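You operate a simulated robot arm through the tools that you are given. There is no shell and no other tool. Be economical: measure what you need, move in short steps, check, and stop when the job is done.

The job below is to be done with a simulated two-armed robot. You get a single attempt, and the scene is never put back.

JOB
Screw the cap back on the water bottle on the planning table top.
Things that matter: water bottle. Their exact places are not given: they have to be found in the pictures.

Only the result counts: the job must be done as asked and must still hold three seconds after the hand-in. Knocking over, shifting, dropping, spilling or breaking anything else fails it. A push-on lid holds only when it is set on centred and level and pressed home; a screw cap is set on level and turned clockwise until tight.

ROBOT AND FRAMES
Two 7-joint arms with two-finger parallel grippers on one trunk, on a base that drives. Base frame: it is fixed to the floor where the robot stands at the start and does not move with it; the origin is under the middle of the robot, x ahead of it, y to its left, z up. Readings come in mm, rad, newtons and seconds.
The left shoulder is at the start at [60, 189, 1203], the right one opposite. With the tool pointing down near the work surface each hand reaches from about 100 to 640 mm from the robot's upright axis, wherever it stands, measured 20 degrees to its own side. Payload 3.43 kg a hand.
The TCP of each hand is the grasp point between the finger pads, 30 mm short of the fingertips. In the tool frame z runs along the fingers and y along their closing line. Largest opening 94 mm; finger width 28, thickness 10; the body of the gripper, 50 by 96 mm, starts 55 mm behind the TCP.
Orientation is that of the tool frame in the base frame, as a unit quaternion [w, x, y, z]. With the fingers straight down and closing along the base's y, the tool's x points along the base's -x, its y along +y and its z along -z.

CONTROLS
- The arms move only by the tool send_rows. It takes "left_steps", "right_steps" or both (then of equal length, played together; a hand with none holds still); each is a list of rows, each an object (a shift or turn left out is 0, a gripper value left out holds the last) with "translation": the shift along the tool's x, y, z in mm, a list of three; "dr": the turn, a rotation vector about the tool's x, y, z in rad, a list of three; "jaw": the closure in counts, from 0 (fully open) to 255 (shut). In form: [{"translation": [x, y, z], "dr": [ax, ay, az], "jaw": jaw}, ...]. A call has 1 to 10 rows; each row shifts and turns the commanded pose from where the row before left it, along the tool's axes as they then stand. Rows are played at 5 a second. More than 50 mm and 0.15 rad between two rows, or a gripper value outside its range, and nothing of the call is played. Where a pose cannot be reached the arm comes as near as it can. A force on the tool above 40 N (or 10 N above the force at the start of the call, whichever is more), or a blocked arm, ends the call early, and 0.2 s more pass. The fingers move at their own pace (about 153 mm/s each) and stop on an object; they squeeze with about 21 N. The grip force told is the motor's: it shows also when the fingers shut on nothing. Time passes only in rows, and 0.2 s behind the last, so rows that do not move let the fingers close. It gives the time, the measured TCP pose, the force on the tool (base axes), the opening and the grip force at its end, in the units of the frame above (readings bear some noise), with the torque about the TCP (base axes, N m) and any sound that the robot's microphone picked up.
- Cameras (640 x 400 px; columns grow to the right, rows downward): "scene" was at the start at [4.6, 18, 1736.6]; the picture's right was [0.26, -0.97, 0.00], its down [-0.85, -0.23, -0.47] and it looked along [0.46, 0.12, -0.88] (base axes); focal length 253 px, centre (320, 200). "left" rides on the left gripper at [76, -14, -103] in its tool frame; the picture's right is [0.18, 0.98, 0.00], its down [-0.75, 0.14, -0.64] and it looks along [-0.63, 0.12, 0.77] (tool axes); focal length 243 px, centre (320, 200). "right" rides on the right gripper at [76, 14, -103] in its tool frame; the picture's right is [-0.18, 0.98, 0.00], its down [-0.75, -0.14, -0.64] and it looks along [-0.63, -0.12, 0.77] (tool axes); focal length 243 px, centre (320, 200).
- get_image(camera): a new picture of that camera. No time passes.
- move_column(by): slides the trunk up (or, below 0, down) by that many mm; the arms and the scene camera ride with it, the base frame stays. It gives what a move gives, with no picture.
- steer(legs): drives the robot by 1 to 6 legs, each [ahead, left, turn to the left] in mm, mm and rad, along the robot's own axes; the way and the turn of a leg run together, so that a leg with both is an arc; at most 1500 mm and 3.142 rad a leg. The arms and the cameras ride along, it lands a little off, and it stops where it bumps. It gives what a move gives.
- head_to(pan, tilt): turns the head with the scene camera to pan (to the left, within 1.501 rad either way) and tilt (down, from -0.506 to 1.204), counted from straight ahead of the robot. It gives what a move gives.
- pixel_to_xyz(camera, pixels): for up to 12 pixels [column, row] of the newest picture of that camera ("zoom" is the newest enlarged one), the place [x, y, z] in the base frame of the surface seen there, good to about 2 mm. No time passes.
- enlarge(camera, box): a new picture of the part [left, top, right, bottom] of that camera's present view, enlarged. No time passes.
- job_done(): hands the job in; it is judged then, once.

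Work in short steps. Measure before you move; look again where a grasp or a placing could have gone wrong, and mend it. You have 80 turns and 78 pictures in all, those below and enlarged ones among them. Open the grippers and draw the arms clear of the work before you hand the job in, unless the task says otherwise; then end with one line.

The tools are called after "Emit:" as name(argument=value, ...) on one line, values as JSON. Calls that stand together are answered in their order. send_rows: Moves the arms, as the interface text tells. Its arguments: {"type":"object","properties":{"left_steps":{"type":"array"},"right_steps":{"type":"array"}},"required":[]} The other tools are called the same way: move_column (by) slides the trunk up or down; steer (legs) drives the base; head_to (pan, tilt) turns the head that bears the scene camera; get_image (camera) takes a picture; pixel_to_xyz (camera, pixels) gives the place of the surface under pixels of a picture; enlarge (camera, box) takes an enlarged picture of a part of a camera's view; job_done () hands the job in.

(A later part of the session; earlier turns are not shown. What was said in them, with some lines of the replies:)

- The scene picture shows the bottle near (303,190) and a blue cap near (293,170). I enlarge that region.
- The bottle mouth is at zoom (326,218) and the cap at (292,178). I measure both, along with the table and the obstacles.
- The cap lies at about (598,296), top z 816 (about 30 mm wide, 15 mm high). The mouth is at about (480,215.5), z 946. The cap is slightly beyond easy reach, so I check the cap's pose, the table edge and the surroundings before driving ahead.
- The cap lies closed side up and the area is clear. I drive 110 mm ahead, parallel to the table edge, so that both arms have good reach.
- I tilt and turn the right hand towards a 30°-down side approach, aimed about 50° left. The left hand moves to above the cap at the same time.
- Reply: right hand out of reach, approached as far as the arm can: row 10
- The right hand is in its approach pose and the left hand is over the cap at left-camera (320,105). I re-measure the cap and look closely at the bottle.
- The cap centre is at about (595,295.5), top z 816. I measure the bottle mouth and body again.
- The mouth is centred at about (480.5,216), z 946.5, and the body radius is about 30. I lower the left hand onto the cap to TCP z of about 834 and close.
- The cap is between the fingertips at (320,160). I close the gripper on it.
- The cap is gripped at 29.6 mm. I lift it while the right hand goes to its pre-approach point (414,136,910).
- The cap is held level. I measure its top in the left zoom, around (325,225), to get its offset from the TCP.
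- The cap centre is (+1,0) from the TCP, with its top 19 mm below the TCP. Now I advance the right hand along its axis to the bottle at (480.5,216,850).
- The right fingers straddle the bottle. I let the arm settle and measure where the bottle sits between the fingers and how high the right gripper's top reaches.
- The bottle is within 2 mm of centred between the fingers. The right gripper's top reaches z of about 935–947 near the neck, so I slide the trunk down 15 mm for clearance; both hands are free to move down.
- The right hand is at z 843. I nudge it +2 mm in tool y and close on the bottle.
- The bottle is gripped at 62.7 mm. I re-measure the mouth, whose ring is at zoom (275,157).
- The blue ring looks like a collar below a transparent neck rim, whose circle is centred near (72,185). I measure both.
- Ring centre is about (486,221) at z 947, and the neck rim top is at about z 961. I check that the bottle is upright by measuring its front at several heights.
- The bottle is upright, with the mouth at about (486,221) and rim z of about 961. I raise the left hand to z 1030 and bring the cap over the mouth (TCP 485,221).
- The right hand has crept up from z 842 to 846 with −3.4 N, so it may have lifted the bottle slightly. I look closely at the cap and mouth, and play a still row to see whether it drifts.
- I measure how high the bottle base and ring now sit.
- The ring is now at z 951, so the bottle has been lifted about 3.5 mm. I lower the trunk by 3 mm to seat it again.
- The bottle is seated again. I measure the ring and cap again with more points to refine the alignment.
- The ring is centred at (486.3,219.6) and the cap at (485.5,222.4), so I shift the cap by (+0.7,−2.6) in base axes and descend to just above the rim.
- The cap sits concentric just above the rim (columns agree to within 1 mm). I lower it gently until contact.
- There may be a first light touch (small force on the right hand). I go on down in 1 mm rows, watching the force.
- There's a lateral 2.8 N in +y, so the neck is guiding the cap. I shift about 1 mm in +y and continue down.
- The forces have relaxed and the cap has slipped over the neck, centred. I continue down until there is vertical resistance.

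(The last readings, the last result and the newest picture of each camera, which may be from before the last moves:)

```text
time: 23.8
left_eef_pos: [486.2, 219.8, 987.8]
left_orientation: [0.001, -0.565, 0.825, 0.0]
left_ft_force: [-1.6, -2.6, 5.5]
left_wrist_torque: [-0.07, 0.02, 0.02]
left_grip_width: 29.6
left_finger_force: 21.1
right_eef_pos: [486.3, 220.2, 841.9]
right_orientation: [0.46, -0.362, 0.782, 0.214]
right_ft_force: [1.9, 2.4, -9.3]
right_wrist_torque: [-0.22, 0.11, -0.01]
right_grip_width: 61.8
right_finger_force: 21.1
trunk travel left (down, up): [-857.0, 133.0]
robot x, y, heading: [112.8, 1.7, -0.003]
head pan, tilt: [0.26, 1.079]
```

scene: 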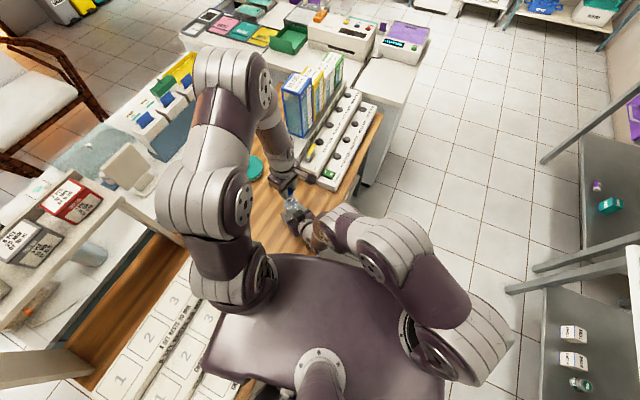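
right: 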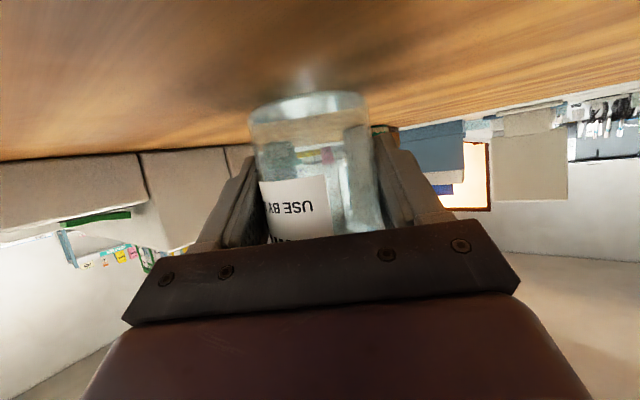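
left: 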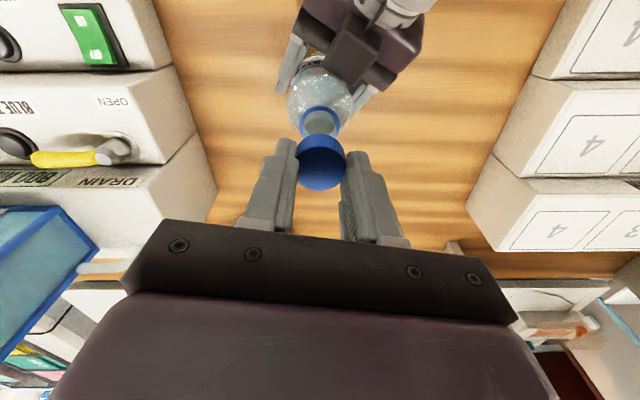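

Vertical resistance of 5.5 N means the cap is on the thread. I turn clockwise (+z tool) 1.5 rad with a slight feed.

Emit:
send_rows(left_steps=[{"dr": [0, 0, 0.15], "translation": [0, 0, 0.1]}, {"dr": [0, 0, 0.15], "translation": [0, 0, 0.1]}, {"dr": [0, 0, 0.15], "translation": [0, 0, 0.1]}, {"dr": [0, 0, 0.15], "translation": [0, 0, 0.1]}, {"dr": [0, 0, 0.15], "translation": [0, 0, 0.1]}, {"dr": [0, 0, 0.15], "translation": [0, 0, 0.1]}, {"dr": [0, 0, 0.15], "translation": [0, 0, 0.1]}, {"dr": [0, 0, 0.15], "translation": [0, 0, 0.1]}, {"dr": [0, 0, 0.15], "translation": [0, 0, 0.1]}, {}])

Emit:
enlarge(camera="left", box=[260, 80, 380, 200])

```text
time: 25.9
left_eef_pos: [486.1, 219.1, 986.5]
left_orientation: [-0.001, 0.075, 0.997, 0.0]
left_ft_force: [-5.3, 6.6, -0.2]
left_wrist_torque: [0.23, 0.31, -0.02]
left_grip_width: 29.7
left_finger_force: 20.6
right_eef_pos: [483.6, 218.9, 841.8]
right_orientation: [0.46, -0.363, 0.782, 0.214]
right_ft_force: [9.7, -6.3, 6.2]
right_wrist_torque: [0.61, 0.26, 0.1]
right_grip_width: 62.2
right_finger_force: 21.3
trunk travel left (down, up): [-857.0, 133.0]
robot x, y, heading: [112.5, 3.9, 0.004]
head pan, tilt: [0.26, 1.079]
```

```text
3.33 times, centred on (320, 140) of left
```

zoom: 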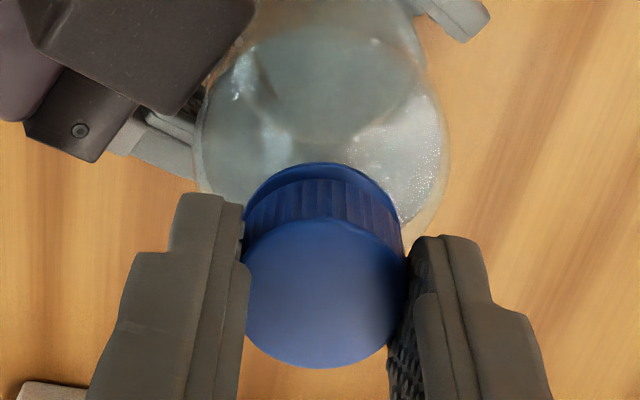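

The cap is threading down, and the gap to the ring is shrinking. I relieve the side force by about 0.8 mm and turn on clockwise another 1.35 rad.

Emit:
send_rows(left_steps=[{"translation": [0.6, 0.6, 0]}, {"dr": [0, 0, 0.15], "translation": [0, 0, 0.1]}, {"dr": [0, 0, 0.15], "translation": [0, 0, 0.1]}, {"dr": [0, 0, 0.15], "translation": [0, 0, 0.1]}, {"dr": [0, 0, 0.15], "translation": [0, 0, 0.1]}, {"dr": [0, 0, 0.15], "translation": [0, 0, 0.1]}, {"dr": [0, 0, 0.15], "translation": [0, 0, 0.1]}, {"dr": [0, 0, 0.15], "translation": [0, 0, 0.1]}, {"dr": [0, 0, 0.15], "translation": [0, 0, 0.1]}, {"dr": [0, 0, 0.15], "translation": [0, 0, 0.1]}])

Emit:
enlarge(camera="left", box=[260, 80, 380, 200])

Emit:
enlarge(camera="scene", box=[270, 180, 318, 216])

```text
time: 28.1
left_eef_pos: [487.0, 220.8, 985.2]
left_orientation: [0.0, 0.682, 0.732, 0.0]
left_ft_force: [-0.7, 2.9, 0.1]
left_wrist_torque: [0.04, -0.02, -0.01]
left_grip_width: 29.6
left_finger_force: 20.5
right_eef_pos: [485.6, 220.0, 841.1]
right_orientation: [0.46, -0.364, 0.781, 0.215]
right_ft_force: [3.3, -4.2, 4.5]
right_wrist_torque: [0.05, -0.02, 0.07]
right_grip_width: 62.3
right_finger_force: 21.3
trunk travel left (down, up): [-857.0, 133.0]
robot x, y, heading: [112.1, 4.4, 0.001]
head pan, tilt: [0.26, 1.079]
```

```text
3.33 times, centred on (320, 140) of left
```

zoom: 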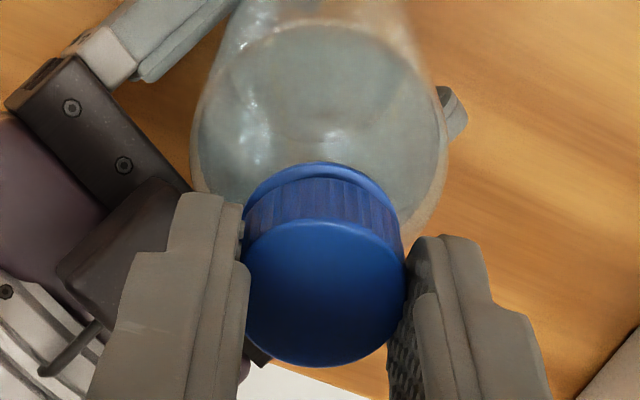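

```text
11.11 times, centred on (294, 198) of scene
```

zoom: 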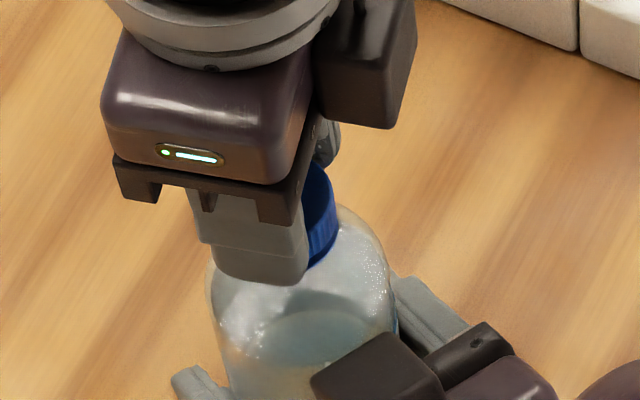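

The cap has nearly met the ring with no tightening torque yet. I continue clockwise 0.9 rad.

Emit:
send_rows(left_steps=[{"dr": [0, 0, 0.15], "translation": [0, 0, 0.05]}, {"dr": [0, 0, 0.15], "translation": [0, 0, 0.05]}, {"dr": [0, 0, 0.15], "translation": [0, 0, 0.05]}, {"dr": [0, 0, 0.15], "translation": [0, 0, 0.05]}, {"dr": [0, 0, 0.15], "translation": [0, 0, 0.05]}, {"dr": [0, 0, 0.15], "translation": [0, 0, 0.05]}, {}])

```text
time: 29.8
left_eef_pos: [486.2, 219.9, 985.3]
left_orientation: [0.0, 0.932, 0.362, 0.0]
left_ft_force: [0.8, 2.5, 1.0]
left_wrist_torque: [0.06, -0.05, -0.01]
left_grip_width: 29.5
left_finger_force: 21.1
right_eef_pos: [484.0, 220.3, 841.7]
right_orientation: [0.458, -0.363, 0.782, 0.214]
right_ft_force: [-1.2, -2.0, -3.8]
right_wrist_torque: [0.29, -0.21, 0.0]
right_grip_width: 62.1
right_finger_force: 20.9
trunk travel left (down, up): [-857.0, 133.0]
robot x, y, heading: [112.0, -0.8, 0.003]
head pan, tilt: [0.26, 1.079]
```

There's no tightening torque yet and the wrist still turns. I continue another 0.9 rad.

Emit:
send_rows(left_steps=[{"dr": [0, 0, 0.15], "translation": [0, 0, 0.05]}, {"dr": [0, 0, 0.15], "translation": [0, 0, 0.05]}, {"dr": [0, 0, 0.15], "translation": [0, 0, 0.05]}, {"dr": [0, 0, 0.15], "translation": [0, 0, 0.05]}, {"dr": [0, 0, 0.15], "translation": [0, 0, 0.05]}, {"dr": [0, 0, 0.15], "translation": [0, 0, 0.05]}, {}])

Emit:
enlarge(camera="left", box=[260, 80, 380, 200])

Emit:
get_image(camera="scene")

```text
time: 31.4
left_eef_pos: [478.8, 219.1, 979.4]
left_orientation: [-0.001, 0.997, -0.079, 0.0]
left_ft_force: [-7.0, 1.1, -1.0]
left_wrist_torque: [0.08, 0.16, 0.03]
left_grip_width: 0.0
left_finger_force: 21.1
left hand out of reach, approached as far as the arm can: row 4, 5
right_eef_pos: [484.4, 221.8, 842.4]
right_orientation: [0.46, -0.364, 0.781, 0.214]
right_ft_force: [7.0, -0.7, -2.6]
right_wrist_torque: [-0.02, 0.78, 0.07]
right_grip_width: 66.1
right_finger_force: 21.0
trunk travel left (down, up): [-857.0, 133.0]
robot x, y, heading: [110.8, 2.7, -0.002]
head pan, tilt: [0.26, 1.079]
```

```text
3.33 times, centred on (320, 140) of left
```

zoom: 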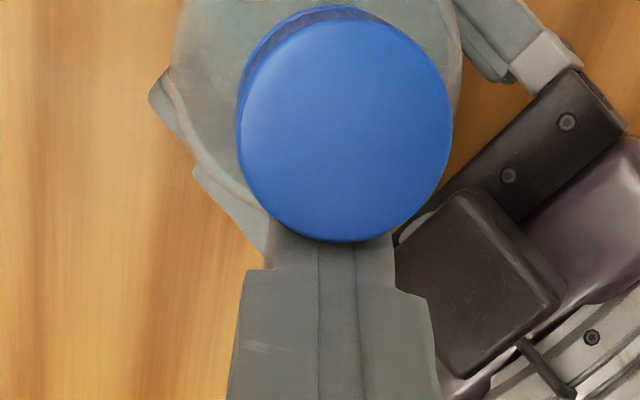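

```text
42 pictures are left
```

scene: 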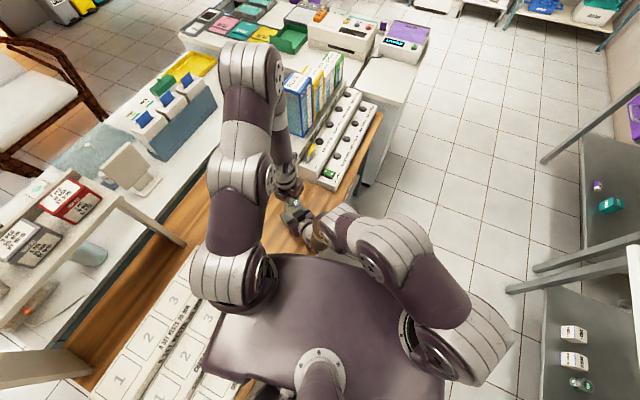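

The arm reached its limit and slipped off the cap; the left fingers are shut beside it and pushing −7 N. I measure the cap and the bottle before retreating.

Emit:
pixel_to_xyz(camera="left", pixels=[[362, 85], [345, 148], [367, 100], [360, 120], [362, 145], [335, 115], [392, 115], [345, 120]])

Emit:
enlarge(camera="scene", box=[260, 165, 340, 225])

Emit:
get_image(camera="right")

Emit:
get_image(camera="left")

```text
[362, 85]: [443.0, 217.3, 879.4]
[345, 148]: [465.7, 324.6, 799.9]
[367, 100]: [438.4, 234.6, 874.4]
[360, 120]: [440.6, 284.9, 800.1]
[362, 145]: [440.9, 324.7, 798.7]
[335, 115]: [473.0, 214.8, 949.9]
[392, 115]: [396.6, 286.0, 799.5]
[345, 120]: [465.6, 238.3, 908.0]
```

```text
6.67 times, centred on (300, 195) of scene
```

zoom: 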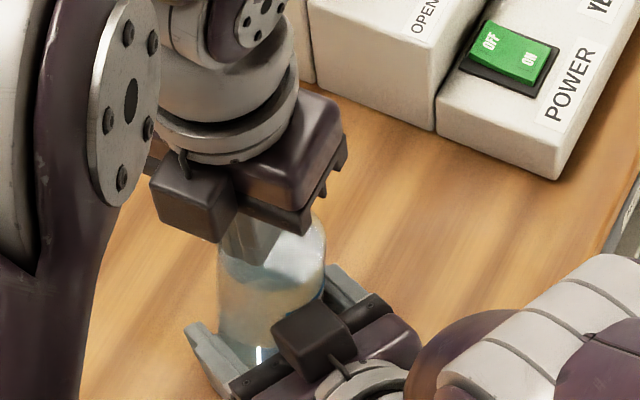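

```text
40 pictures are left
```

right: 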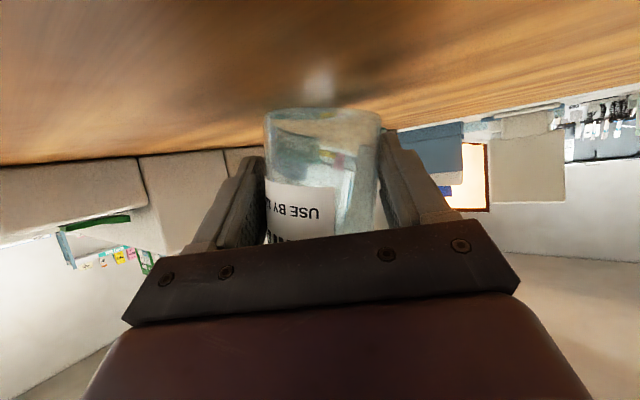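

```text
39 pictures are left
```

left: 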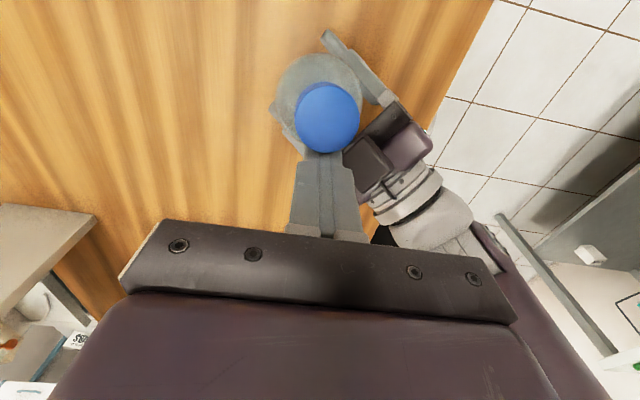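

The bottle is tilted in the right grip with the cap still on it, and the left fingers press on its side. I back the left hand off sideways (−x), then straight up.

Emit:
send_rows(left_steps=[{"translation": [-6, 0, 0]}, {"translation": [-6, 0, 0]}, {"translation": [0, 0, -15]}, {"translation": [0, 0, -20]}, {"translation": [0, 0, -20]}, {"translation": [0, 0, -20]}, {}])

Emit:
get_image(camera="left")

Emit:
enlarge(camera="scene", box=[260, 165, 340, 225])

Emit:
get_image(camera="right")

```text
time: 33.0
left_eef_pos: [439.4, 219.9, 1033.1]
left_orientation: [-0.002, 0.997, -0.078, 0.0]
left_ft_force: [0.0, -1.5, 0.1]
left_wrist_torque: [0.04, 0.01, -0.01]
left_grip_width: 0.1
left_finger_force: 21.0
left hand out of reach, approached as far as the arm can: row 4, 5, 6
right_eef_pos: [485.5, 221.0, 842.3]
right_orientation: [0.461, -0.363, 0.78, 0.216]
right_ft_force: [1.2, 2.3, -5.6]
right_wrist_torque: [0.05, -0.03, 0.01]
right_grip_width: 62.7
right_finger_force: 21.1
trunk travel left (down, up): [-857.0, 133.0]
robot x, y, heading: [110.6, -2.9, 0.004]
head pan, tilt: [0.26, 1.079]
```

```text
38 pictures are left
```

left: 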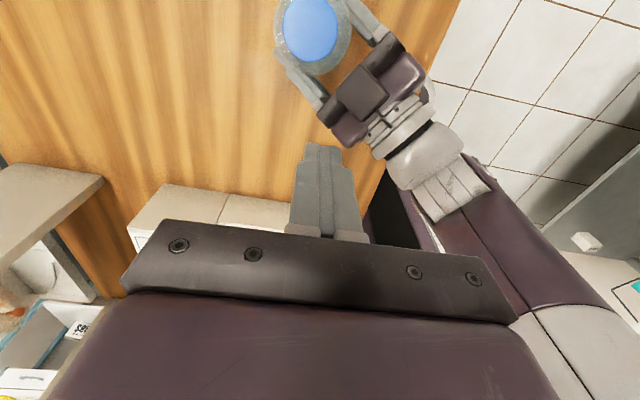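

```text
6.67 times, centred on (300, 195) of scene
```

zoom: 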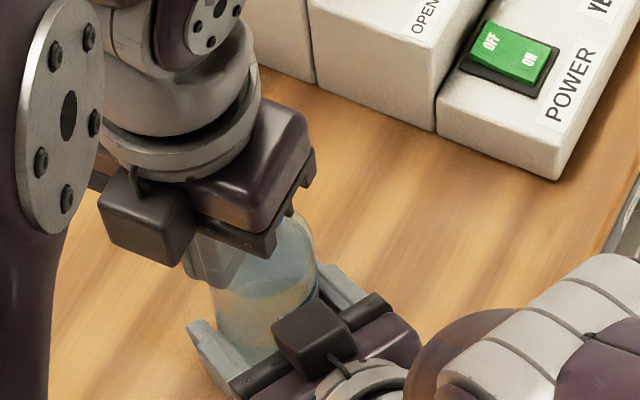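

```text
36 pictures are left
```

right: 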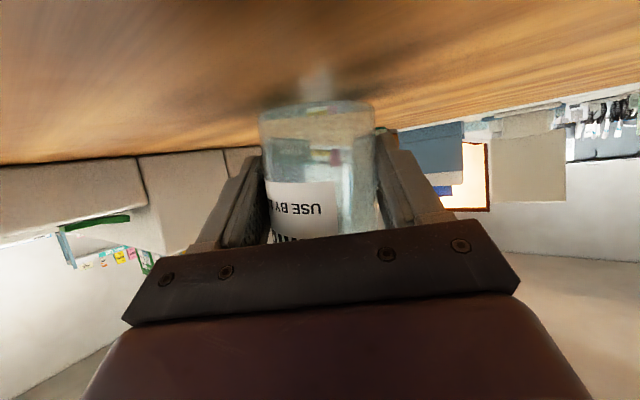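

The bottle is nearly upright again, with the cap on. I unwind the left wrist by turning back at a safe height, raising it and moving it clear of the bottle.

Emit:
send_rows(left_steps=[{"dr": [0, 0, -0.15], "translation": [0, 0, -5]}, {"dr": [0, 0, -0.15], "translation": [0, 0, -5]}, {"dr": [0, 0, -0.15], "translation": [0, 0, -5]}, {"dr": [0, 0, -0.15], "translation": [0, 0, -5]}, {"dr": [0, 0, -0.15], "translation": [0, 0, -5]}, {"dr": [0, 0, -0.15], "translation": [0, 0, -5]}, {"dr": [0, 0, -0.15]}, {"dr": [0, 0, -0.15]}, {"dr": [0, 0, -0.15]}, {"dr": [0, 0, -0.15]}])

Emit:
send_rows(left_steps=[{"dr": [0, 0, -0.15]}, {"dr": [0, 0, -0.15]}, {"dr": [0, 0, -0.15]}, {"dr": [0, 0, -0.15]}, {"dr": [0, 0, -0.15]}, {"dr": [0, 0, -0.15]}, {"dr": [0, 0, -0.15]}, {"dr": [0, 0, -0.15]}, {"dr": [0, 0, -0.15]}, {"dr": [0, 0, -0.15]}])

```text
time: 35.1
left_eef_pos: [438.1, 217.7, 1060.5]
left_orientation: [0.0, 0.782, 0.623, -0.001]
left_ft_force: [-0.3, -0.1, -0.6]
left_wrist_torque: [0.03, 0.03, 0.02]
left_grip_width: 0.2
left_finger_force: 21.4
right_eef_pos: [484.7, 221.7, 842.9]
right_orientation: [0.459, -0.364, 0.781, 0.215]
right_ft_force: [-1.8, -1.9, -0.1]
right_wrist_torque: [-0.05, -0.04, -0.03]
right_grip_width: 62.4
right_finger_force: 21.3
trunk travel left (down, up): [-857.0, 133.0]
robot x, y, heading: [112.7, -1.5, -0.002]
head pan, tilt: [0.26, 1.079]
```

```text
time: 37.4
left_eef_pos: [440.2, 219.7, 1060.6]
left_orientation: [0.0, 0.148, 0.989, 0.0]
left_ft_force: [-0.2, -0.5, 0.2]
left_wrist_torque: [0.01, 0.0, -0.01]
left_grip_width: 0.1
left_finger_force: 20.6
right_eef_pos: [484.8, 222.6, 843.1]
right_orientation: [0.461, -0.363, 0.78, 0.215]
right_ft_force: [-0.5, -0.1, -2.6]
right_wrist_torque: [-0.03, 0.04, 0.01]
right_grip_width: 62.5
right_finger_force: 21.0
trunk travel left (down, up): [-857.0, 133.0]
robot x, y, heading: [113.4, -3.7, -0.002]
head pan, tilt: [0.26, 1.079]
```

The wrist has unwound to +0.3 rad. I turn back another 1.5 rad, open the gripper, and look at the bottle and cap.

Emit:
send_rows(left_steps=[{"dr": [0, 0, -0.15], "jaw": 0}, {"dr": [0, 0, -0.15]}, {"dr": [0, 0, -0.15]}, {"dr": [0, 0, -0.15]}, {"dr": [0, 0, -0.15]}, {"dr": [0, 0, -0.15]}, {"dr": [0, 0, -0.15]}, {"dr": [0, 0, -0.15]}, {"dr": [0, 0, -0.15]}, {"dr": [0, 0, -0.15]}])

Emit:
enlarge(camera="scene", box=[260, 165, 340, 225])

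Emit:
get_image(camera="left")

```text
time: 39.5
left_eef_pos: [437.9, 218.2, 1061.0]
left_orientation: [0.0, -0.565, 0.825, 0.0]
left_ft_force: [0.2, -0.8, 0.7]
left_wrist_torque: [-0.01, 0.0, 0.01]
left_grip_width: 94.0
left_finger_force: 0.1
right_eef_pos: [484.9, 222.5, 842.3]
right_orientation: [0.46, -0.364, 0.781, 0.216]
right_ft_force: [-1.2, -0.6, -2.3]
right_wrist_torque: [-0.03, 0.01, -0.01]
right_grip_width: 62.3
right_finger_force: 20.7
trunk travel left (down, up): [-857.0, 133.0]
robot x, y, heading: [117.4, 1.6, 0.002]
head pan, tilt: [0.26, 1.079]
```

```text
6.67 times, centred on (300, 195) of scene
```

zoom: 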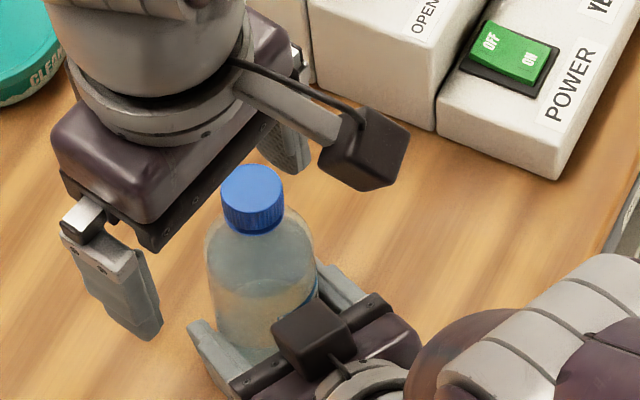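

```text
34 pictures are left
```

left: 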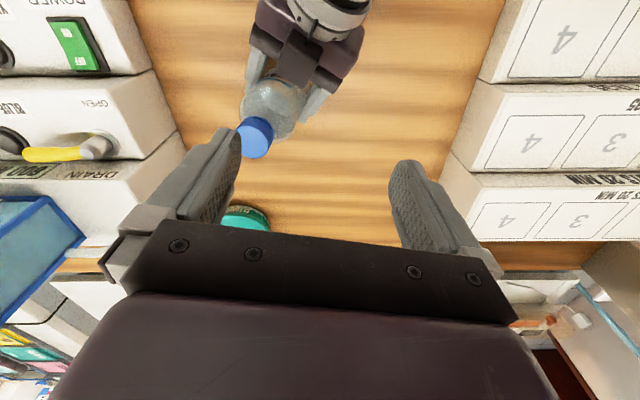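

The cap is on the bottle. I measure the cap's top plane, to learn its tilt, and its centre.

Emit:
enlarge(camera="scene", box=[278, 182, 314, 209])

Emit:
pixel_to_xyz(camera="right", pixels=[[300, 100], [320, 104], [320, 110], [275, 115], [365, 110], [290, 150], [350, 150], [290, 200], [350, 200]])

Emit:
get_image(camera="right")

```text
14.81 times, centred on (296, 196) of scene
```

zoom: 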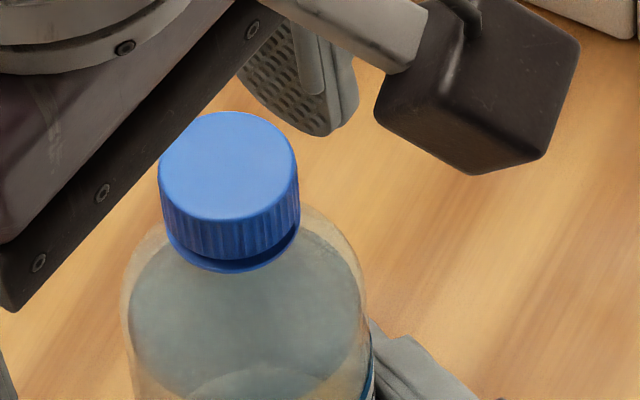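

```text
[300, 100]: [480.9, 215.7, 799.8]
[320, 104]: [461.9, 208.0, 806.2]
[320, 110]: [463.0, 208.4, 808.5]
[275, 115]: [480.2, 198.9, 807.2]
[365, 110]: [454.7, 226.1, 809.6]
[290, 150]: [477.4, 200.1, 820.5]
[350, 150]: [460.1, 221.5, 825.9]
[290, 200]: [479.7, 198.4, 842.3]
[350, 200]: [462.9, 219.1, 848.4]
```

```text
32 pictures are left
```

right: 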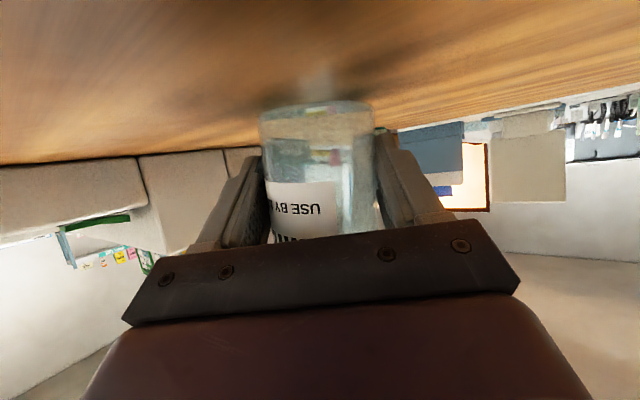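

I measure the cap top and ring points in the zoom.

Emit:
pixel_to_xyz(camera="zoom", pixels=[[230, 165], [230, 117], [225, 214], [165, 165], [292, 165], [180, 130], [280, 130], [230, 235], [230, 265], [175, 240], [295, 235], [230, 290]])

```text
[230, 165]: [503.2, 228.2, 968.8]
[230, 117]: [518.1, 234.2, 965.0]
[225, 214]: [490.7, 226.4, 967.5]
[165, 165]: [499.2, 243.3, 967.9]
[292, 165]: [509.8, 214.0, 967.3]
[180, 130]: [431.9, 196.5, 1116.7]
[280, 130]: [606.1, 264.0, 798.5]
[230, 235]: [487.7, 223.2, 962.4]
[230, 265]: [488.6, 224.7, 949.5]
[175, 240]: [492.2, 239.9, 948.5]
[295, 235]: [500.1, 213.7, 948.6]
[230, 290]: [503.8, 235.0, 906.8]
```

The bottle leans about 5° towards +x in the right grip (cap centre (504,229), base (490,228)). I loosen the right fingers to about 67 mm so it settles flat on the table while still confined.

Emit:
send_rows(right_steps=[{"jaw": 82}, {"jaw": 78}, {"jaw": 74}, {}, {}])

Emit:
enlarge(camera="scene", box=[278, 182, 314, 209])

Emit:
get_image(camera="right")

```text
time: 40.8
left_eef_pos: [437.5, 218.3, 1059.4]
left_orientation: [0.0, -0.565, 0.825, 0.0]
left_ft_force: [0.1, -0.1, 0.8]
left_wrist_torque: [-0.02, 0.03, -0.01]
left_grip_width: 93.9
left_finger_force: 0.0
right_eef_pos: [486.2, 223.0, 843.0]
right_orientation: [0.461, -0.362, 0.781, 0.215]
right_ft_force: [-0.8, 0.3, 0.0]
right_wrist_torque: [-0.03, 0.05, -0.02]
right_grip_width: 67.3
right_finger_force: 0.7
trunk travel left (down, up): [-857.0, 133.0]
robot x, y, heading: [111.1, -2.2, 0.002]
head pan, tilt: [0.26, 1.079]
```

```text
14.81 times, centred on (296, 196) of scene
```

zoom: 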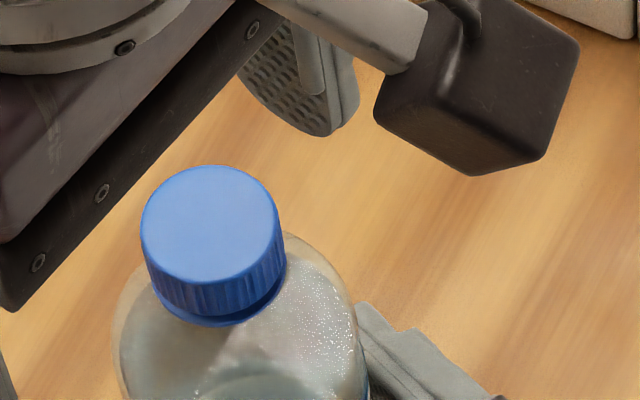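

```text
30 pictures are left
```

right: 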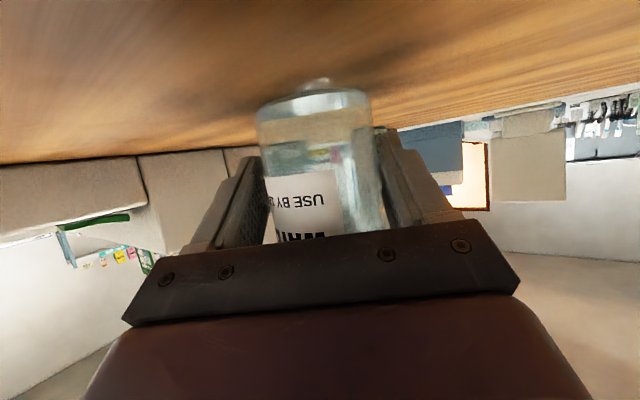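

The bottle has settled upright. I regrip it and measure the cap.

Emit:
send_rows(right_steps=[{"jaw": 90}, {"jaw": 255}, {}, {}])

Emit:
enlarge(camera="scene", box=[278, 182, 314, 209])

Emit:
pixel_to_xyz(camera="zoom", pixels=[[210, 222], [210, 171], [210, 275], [146, 222], [274, 222], [165, 190], [255, 190], [210, 295], [220, 318], [160, 300], [280, 290]])

```text
time: 41.8
left_eef_pos: [437.9, 218.4, 1060.6]
left_orientation: [0.001, -0.565, 0.825, 0.0]
left_ft_force: [0.5, 0.0, 0.0]
left_wrist_torque: [0.04, 0.05, -0.03]
left_grip_width: 94.1
left_finger_force: 0.0
right_eef_pos: [484.5, 223.1, 843.5]
right_orientation: [0.461, -0.364, 0.78, 0.215]
right_ft_force: [-2.2, -3.3, 7.0]
right_wrist_torque: [-0.07, -0.09, -0.09]
right_grip_width: 62.4
right_finger_force: 21.1
trunk travel left (down, up): [-857.0, 133.0]
robot x, y, heading: [110.7, 1.5, 0.003]
head pan, tilt: [0.26, 1.079]
```

```text
14.81 times, centred on (296, 196) of scene
```

zoom: 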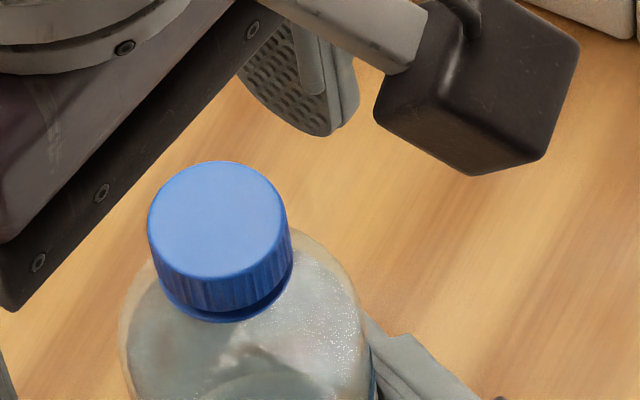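

```text
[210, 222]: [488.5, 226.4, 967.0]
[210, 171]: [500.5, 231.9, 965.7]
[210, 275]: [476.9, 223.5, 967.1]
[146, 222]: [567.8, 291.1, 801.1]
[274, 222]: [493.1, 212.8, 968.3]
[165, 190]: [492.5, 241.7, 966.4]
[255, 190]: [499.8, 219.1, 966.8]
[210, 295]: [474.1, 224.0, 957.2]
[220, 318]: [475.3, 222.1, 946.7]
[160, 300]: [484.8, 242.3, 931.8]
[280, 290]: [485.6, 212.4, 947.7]
```

The cap is level (top z 967) with about 3 mm of thread left, centre (489.3,226). I move the left hand over it with the jaw opened to about 50 mm.

Emit:
send_rows(left_steps=[{"translation": [-8.6, -15, 0], "jaw": 115}, {"translation": [-8.6, -15, 0]}, {"translation": [-8.5, -15.2, 0]}, {"translation": [0, 0, 15]}, {"translation": [0, 0, 15]}, {}])

Emit:
enlarge(camera="left", box=[240, 60, 400, 200])

```text
time: 43.1
left_eef_pos: [489.3, 227.4, 1030.5]
left_orientation: [0.0, -0.565, 0.825, -0.001]
left_ft_force: [0.1, 0.1, 0.7]
left_wrist_torque: [-0.02, 0.0, -0.01]
left_grip_width: 51.5
left_finger_force: 0.1
right_eef_pos: [483.9, 221.6, 843.6]
right_orientation: [0.461, -0.363, 0.781, 0.215]
right_ft_force: [-1.7, -2.9, 5.5]
right_wrist_torque: [-0.1, -0.11, -0.03]
right_grip_width: 62.7
right_finger_force: 21.3
trunk travel left (down, up): [-857.0, 133.0]
robot x, y, heading: [109.2, 3.0, -0.005]
head pan, tilt: [0.26, 1.079]
```

```text
2.86 times, centred on (320, 130) of left
```

zoom: 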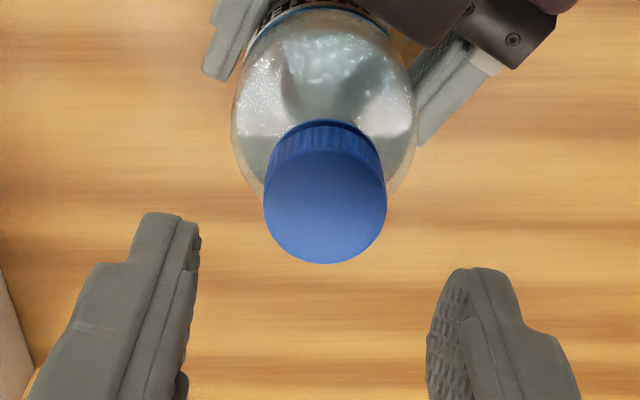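

The cap is nearly on the axis. I measure it from this view for the final centring.

Emit:
pixel_to_xyz(camera="zoom", pixels=[[325, 155], [325, 258], [270, 200], [382, 200], [325, 205]])

```text
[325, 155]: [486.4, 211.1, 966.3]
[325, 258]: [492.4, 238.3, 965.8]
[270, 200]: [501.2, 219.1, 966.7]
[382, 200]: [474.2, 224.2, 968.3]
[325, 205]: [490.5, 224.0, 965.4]
```

The cap centre is (488.8,224.5). I correct by about 2.4 mm, descend to TCP z of about 985, and close.

Emit:
send_rows(left_steps=[{"translation": [2.4, 0.2, 0]}, {"translation": [0, 0, 15]}, {"translation": [0, 0, 15]}, {"translation": [0, 0, 10]}, {"translation": [0, 0, 5]}, {}, {"jaw": 255}, {}, {}])

Emit:
enlarge(camera="left", box=[260, 80, 380, 200])

```text
time: 45.1
left_eef_pos: [488.3, 223.7, 985.7]
left_orientation: [0.001, -0.565, 0.825, 0.0]
left_ft_force: [-1.5, 0.2, 0.4]
left_wrist_torque: [-0.01, 0.11, 0.01]
left_grip_width: 29.2
left_finger_force: 21.0
right_eef_pos: [484.8, 222.1, 843.5]
right_orientation: [0.46, -0.364, 0.781, 0.216]
right_ft_force: [1.1, 0.7, 0.5]
right_wrist_torque: [0.03, 0.15, 0.02]
right_grip_width: 62.6
right_finger_force: 21.4
trunk travel left (down, up): [-857.0, 133.0]
robot x, y, heading: [114.9, 1.0, -0.0]
head pan, tilt: [0.26, 1.079]
```

```text
3.33 times, centred on (320, 140) of left
```

zoom: 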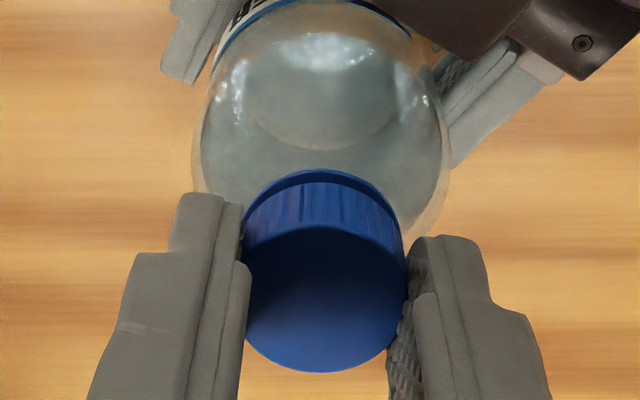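

The grip is good and low forces show it is centred. I turn clockwise 1.5 rad with a small feed and watch the torque.

Emit:
send_rows(left_steps=[{"dr": [0, 0, 0.15], "translation": [0, 0, 0.1]}, {"dr": [0, 0, 0.15], "translation": [0, 0, 0.1]}, {"dr": [0, 0, 0.15], "translation": [0, 0, 0.1]}, {"dr": [0, 0, 0.15], "translation": [0, 0, 0.1]}, {"dr": [0, 0, 0.15], "translation": [0, 0, 0.1]}, {"dr": [0, 0, 0.15], "translation": [0, 0, 0.1]}, {"dr": [0, 0, 0.15], "translation": [0, 0, 0.1]}, {"dr": [0, 0, 0.15], "translation": [0, 0, 0.1]}, {"dr": [0, 0, 0.15], "translation": [0, 0, 0.1]}, {"dr": [0, 0, 0.15], "translation": [0, 0, 0.1]}])

Emit:
send_rows(left_steps=[{"dr": [0, 0, 0.15], "translation": [0, 0, 0.05]}, {"dr": [0, 0, 0.15], "translation": [0, 0, 0.05]}, {"dr": [0, 0, 0.15], "translation": [0, 0, 0.05]}, {"dr": [0, 0, 0.15], "translation": [0, 0, 0.05]}, {"dr": [0, 0, 0.15], "translation": [0, 0, 0.05]}, {"dr": [0, 0, 0.15], "translation": [0, 0, 0.05]}])

Emit:
enlarge(camera="left", box=[260, 80, 380, 200])

```text
time: 47.4
left_eef_pos: [490.0, 223.1, 983.1]
left_orientation: [0.002, 0.15, 0.989, 0.0]
left_ft_force: [2.0, 0.5, -0.3]
left_wrist_torque: [0.06, 0.01, 0.39]
left_grip_width: 29.4
left_finger_force: 21.0
right_eef_pos: [485.9, 222.3, 844.3]
right_orientation: [0.46, -0.365, 0.78, 0.216]
right_ft_force: [0.1, -2.7, 2.4]
right_wrist_torque: [-0.14, -0.11, -0.44]
right_grip_width: 62.5
right_finger_force: 21.4
trunk travel left (down, up): [-857.0, 133.0]
robot x, y, heading: [110.9, -1.6, 0.003]
head pan, tilt: [0.26, 1.079]
```

```text
time: 48.8
left_eef_pos: [488.0, 222.5, 982.8]
left_orientation: [0.0, 0.565, 0.825, 0.001]
left_ft_force: [2.7, 3.1, 5.9]
left_wrist_torque: [-0.04, 0.01, 0.37]
left_grip_width: 29.7
left_finger_force: 21.2
right_eef_pos: [484.7, 221.2, 844.2]
right_orientation: [0.461, -0.364, 0.78, 0.215]
right_ft_force: [-2.3, -4.8, 0.3]
right_wrist_torque: [0.17, -0.45, -0.39]
right_grip_width: 62.5
right_finger_force: 21.3
trunk travel left (down, up): [-857.0, 133.0]
robot x, y, heading: [113.4, 0.9, -0.001]
head pan, tilt: [0.26, 1.079]
```

```text
3.33 times, centred on (320, 140) of left
```

zoom: 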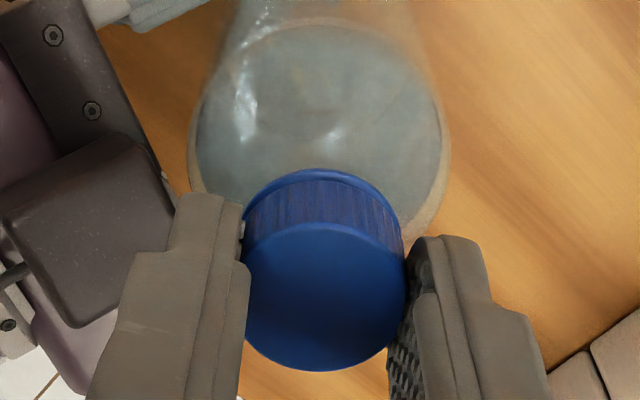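

The torque has plateaued at 0.39 N m with z steady at 983, so the cap is tight and the fingers slip. I open the left hand, raise it and inspect.

Emit:
send_rows(left_steps=[{"jaw": 115}, {}, {"translation": [0, 0, -20]}, {"translation": [0, 0, -30]}, {"translation": [0, 0, -30]}, {"translation": [0, 30, 0]}, {"translation": [0, 30, 0]}, {}])

Emit:
enlarge(camera="scene", box=[278, 182, 314, 209])

Emit:
enlarge(camera="left", box=[180, 40, 400, 200])

```text
time: 50.5
left_eef_pos: [545.7, 247.2, 1063.6]
left_orientation: [0.0, 0.565, 0.825, 0.0]
left_ft_force: [-0.2, 0.6, 0.2]
left_wrist_torque: [-0.01, -0.04, 0.04]
left_grip_width: 51.5
left_finger_force: 0.1
right_eef_pos: [484.6, 222.2, 843.0]
right_orientation: [0.46, -0.363, 0.781, 0.214]
right_ft_force: [-0.3, -0.7, 0.6]
right_wrist_torque: [-0.05, -0.01, -0.04]
right_grip_width: 62.7
right_finger_force: 20.4
trunk travel left (down, up): [-857.0, 133.0]
robot x, y, heading: [110.8, -1.5, -0.0]
head pan, tilt: [0.26, 1.079]
```

```text
14.81 times, centred on (296, 196) of scene
```

zoom: 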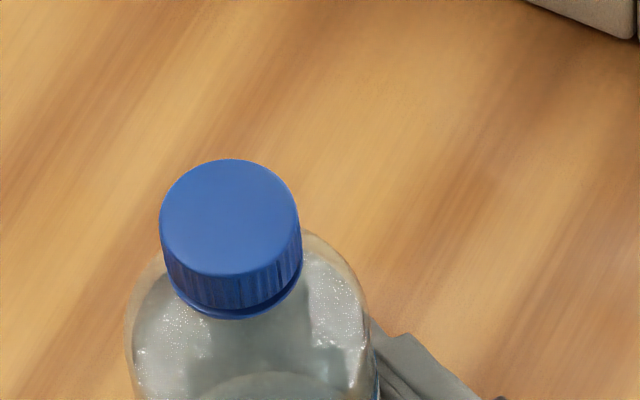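

```text
2.50 times, centred on (290, 120) of left
```

zoom: 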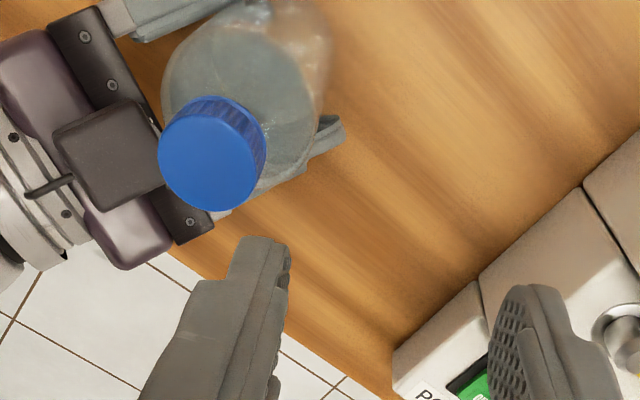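

The cap sits down on the ring and is level. I release the bottle gently with the right hand and back it straight out.

Emit:
send_rows(right_steps=[{"jaw": 80}, {"jaw": 74}, {}, {"jaw": 0}, {}, {}])

Emit:
get_image(camera="right")

```text
time: 52.0
left_eef_pos: [545.4, 248.3, 1063.6]
left_orientation: [-0.001, 0.564, 0.826, 0.0]
left_ft_force: [0.3, -0.2, 0.3]
left_wrist_torque: [0.01, -0.04, -0.03]
left_grip_width: 51.4
left_finger_force: 0.1
right_eef_pos: [484.7, 222.7, 843.4]
right_orientation: [0.46, -0.364, 0.781, 0.215]
right_ft_force: [1.1, 0.4, 0.5]
right_wrist_torque: [0.01, -0.05, -0.03]
right_grip_width: 94.0
right_finger_force: 0.1
trunk travel left (down, up): [-857.0, 133.0]
robot x, y, heading: [106.0, -0.9, -0.0]
head pan, tilt: [0.26, 1.079]
```

```text
23 pictures are left
```

right: 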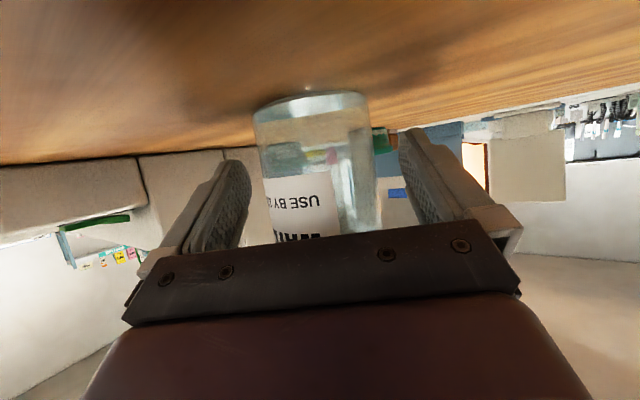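

The bottle stands freely between the open fingers. I withdraw the right hand along its axis and raise the left hand clear.

Emit:
send_rows(right_steps=[{"translation": [0, 0, -20]}, {"translation": [0, 0, -20]}, {"translation": [0, 0, -25]}, {"translation": [0, 0, -25]}, {"translation": [0, 0, -25]}, {"translation": [0, 0, -25]}, {}], left_steps=[{"translation": [0, 0, -10], "jaw": 0}, {"translation": [0, 0, -10]}, {"translation": [0, 0, -10]}, {"translation": [0, 0, -10]}, {"translation": [0, 0, -10]}, {"translation": [0, 0, -10]}, {}])

Emit:
get_image(camera="scene")

Emit:
enlarge(camera="scene", box=[260, 170, 340, 230])

Emit:
get_image(camera="right")

```text
time: 53.5
left_eef_pos: [545.9, 246.5, 1123.5]
left_orientation: [0.0, 0.564, 0.825, 0.0]
left_ft_force: [1.1, 0.6, 0.0]
left_wrist_torque: [-0.03, -0.02, 0.01]
left_grip_width: 93.9
left_finger_force: 0.1
right_eef_pos: [406.2, 124.1, 906.6]
right_orientation: [0.456, -0.364, 0.784, 0.213]
right_ft_force: [0.2, -0.1, 0.1]
right_wrist_torque: [0.03, -0.04, 0.01]
right_grip_width: 94.0
right_finger_force: 0.1
trunk travel left (down, up): [-857.0, 133.0]
robot x, y, heading: [111.6, -2.3, -0.003]
head pan, tilt: [0.26, 1.079]
```

```text
22 pictures are left
```

scene: 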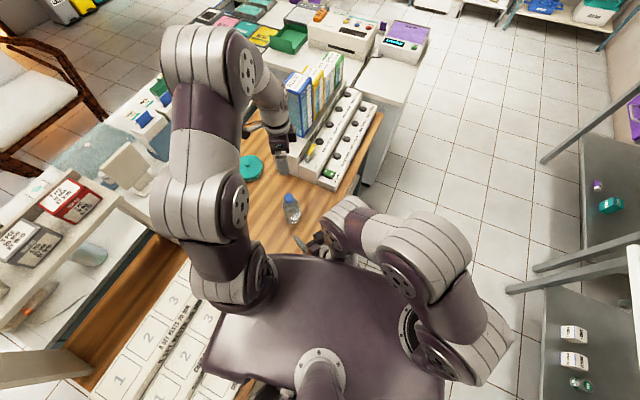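

```text
6.67 times, centred on (300, 200) of scene
```

zoom: 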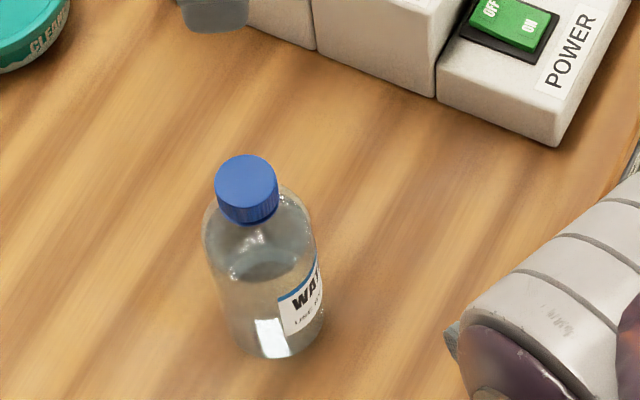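

```text
20 pictures are left
```

right: 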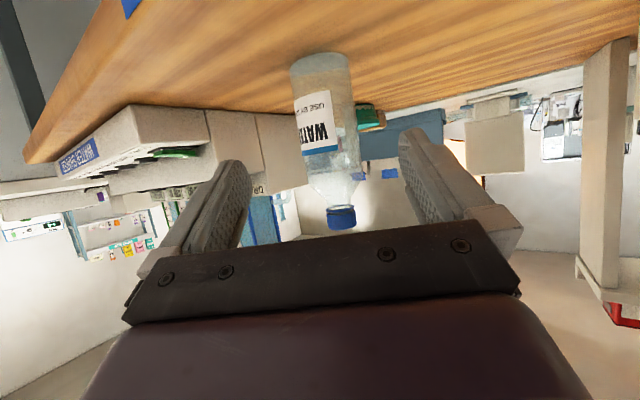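

The bottle stands upright with its cap level and tight, both grippers are open, and both arms are clear. I hand the job in.

Emit:
job_done()

```text
The job is handed in.
```

The cap is screwed back on the water bottle until tight. The bottle is standing upright on the table, about 10 mm from where it started. It tilted about 5° when the left hand slipped off the cap partway through; I reset it upright and finished tightening.
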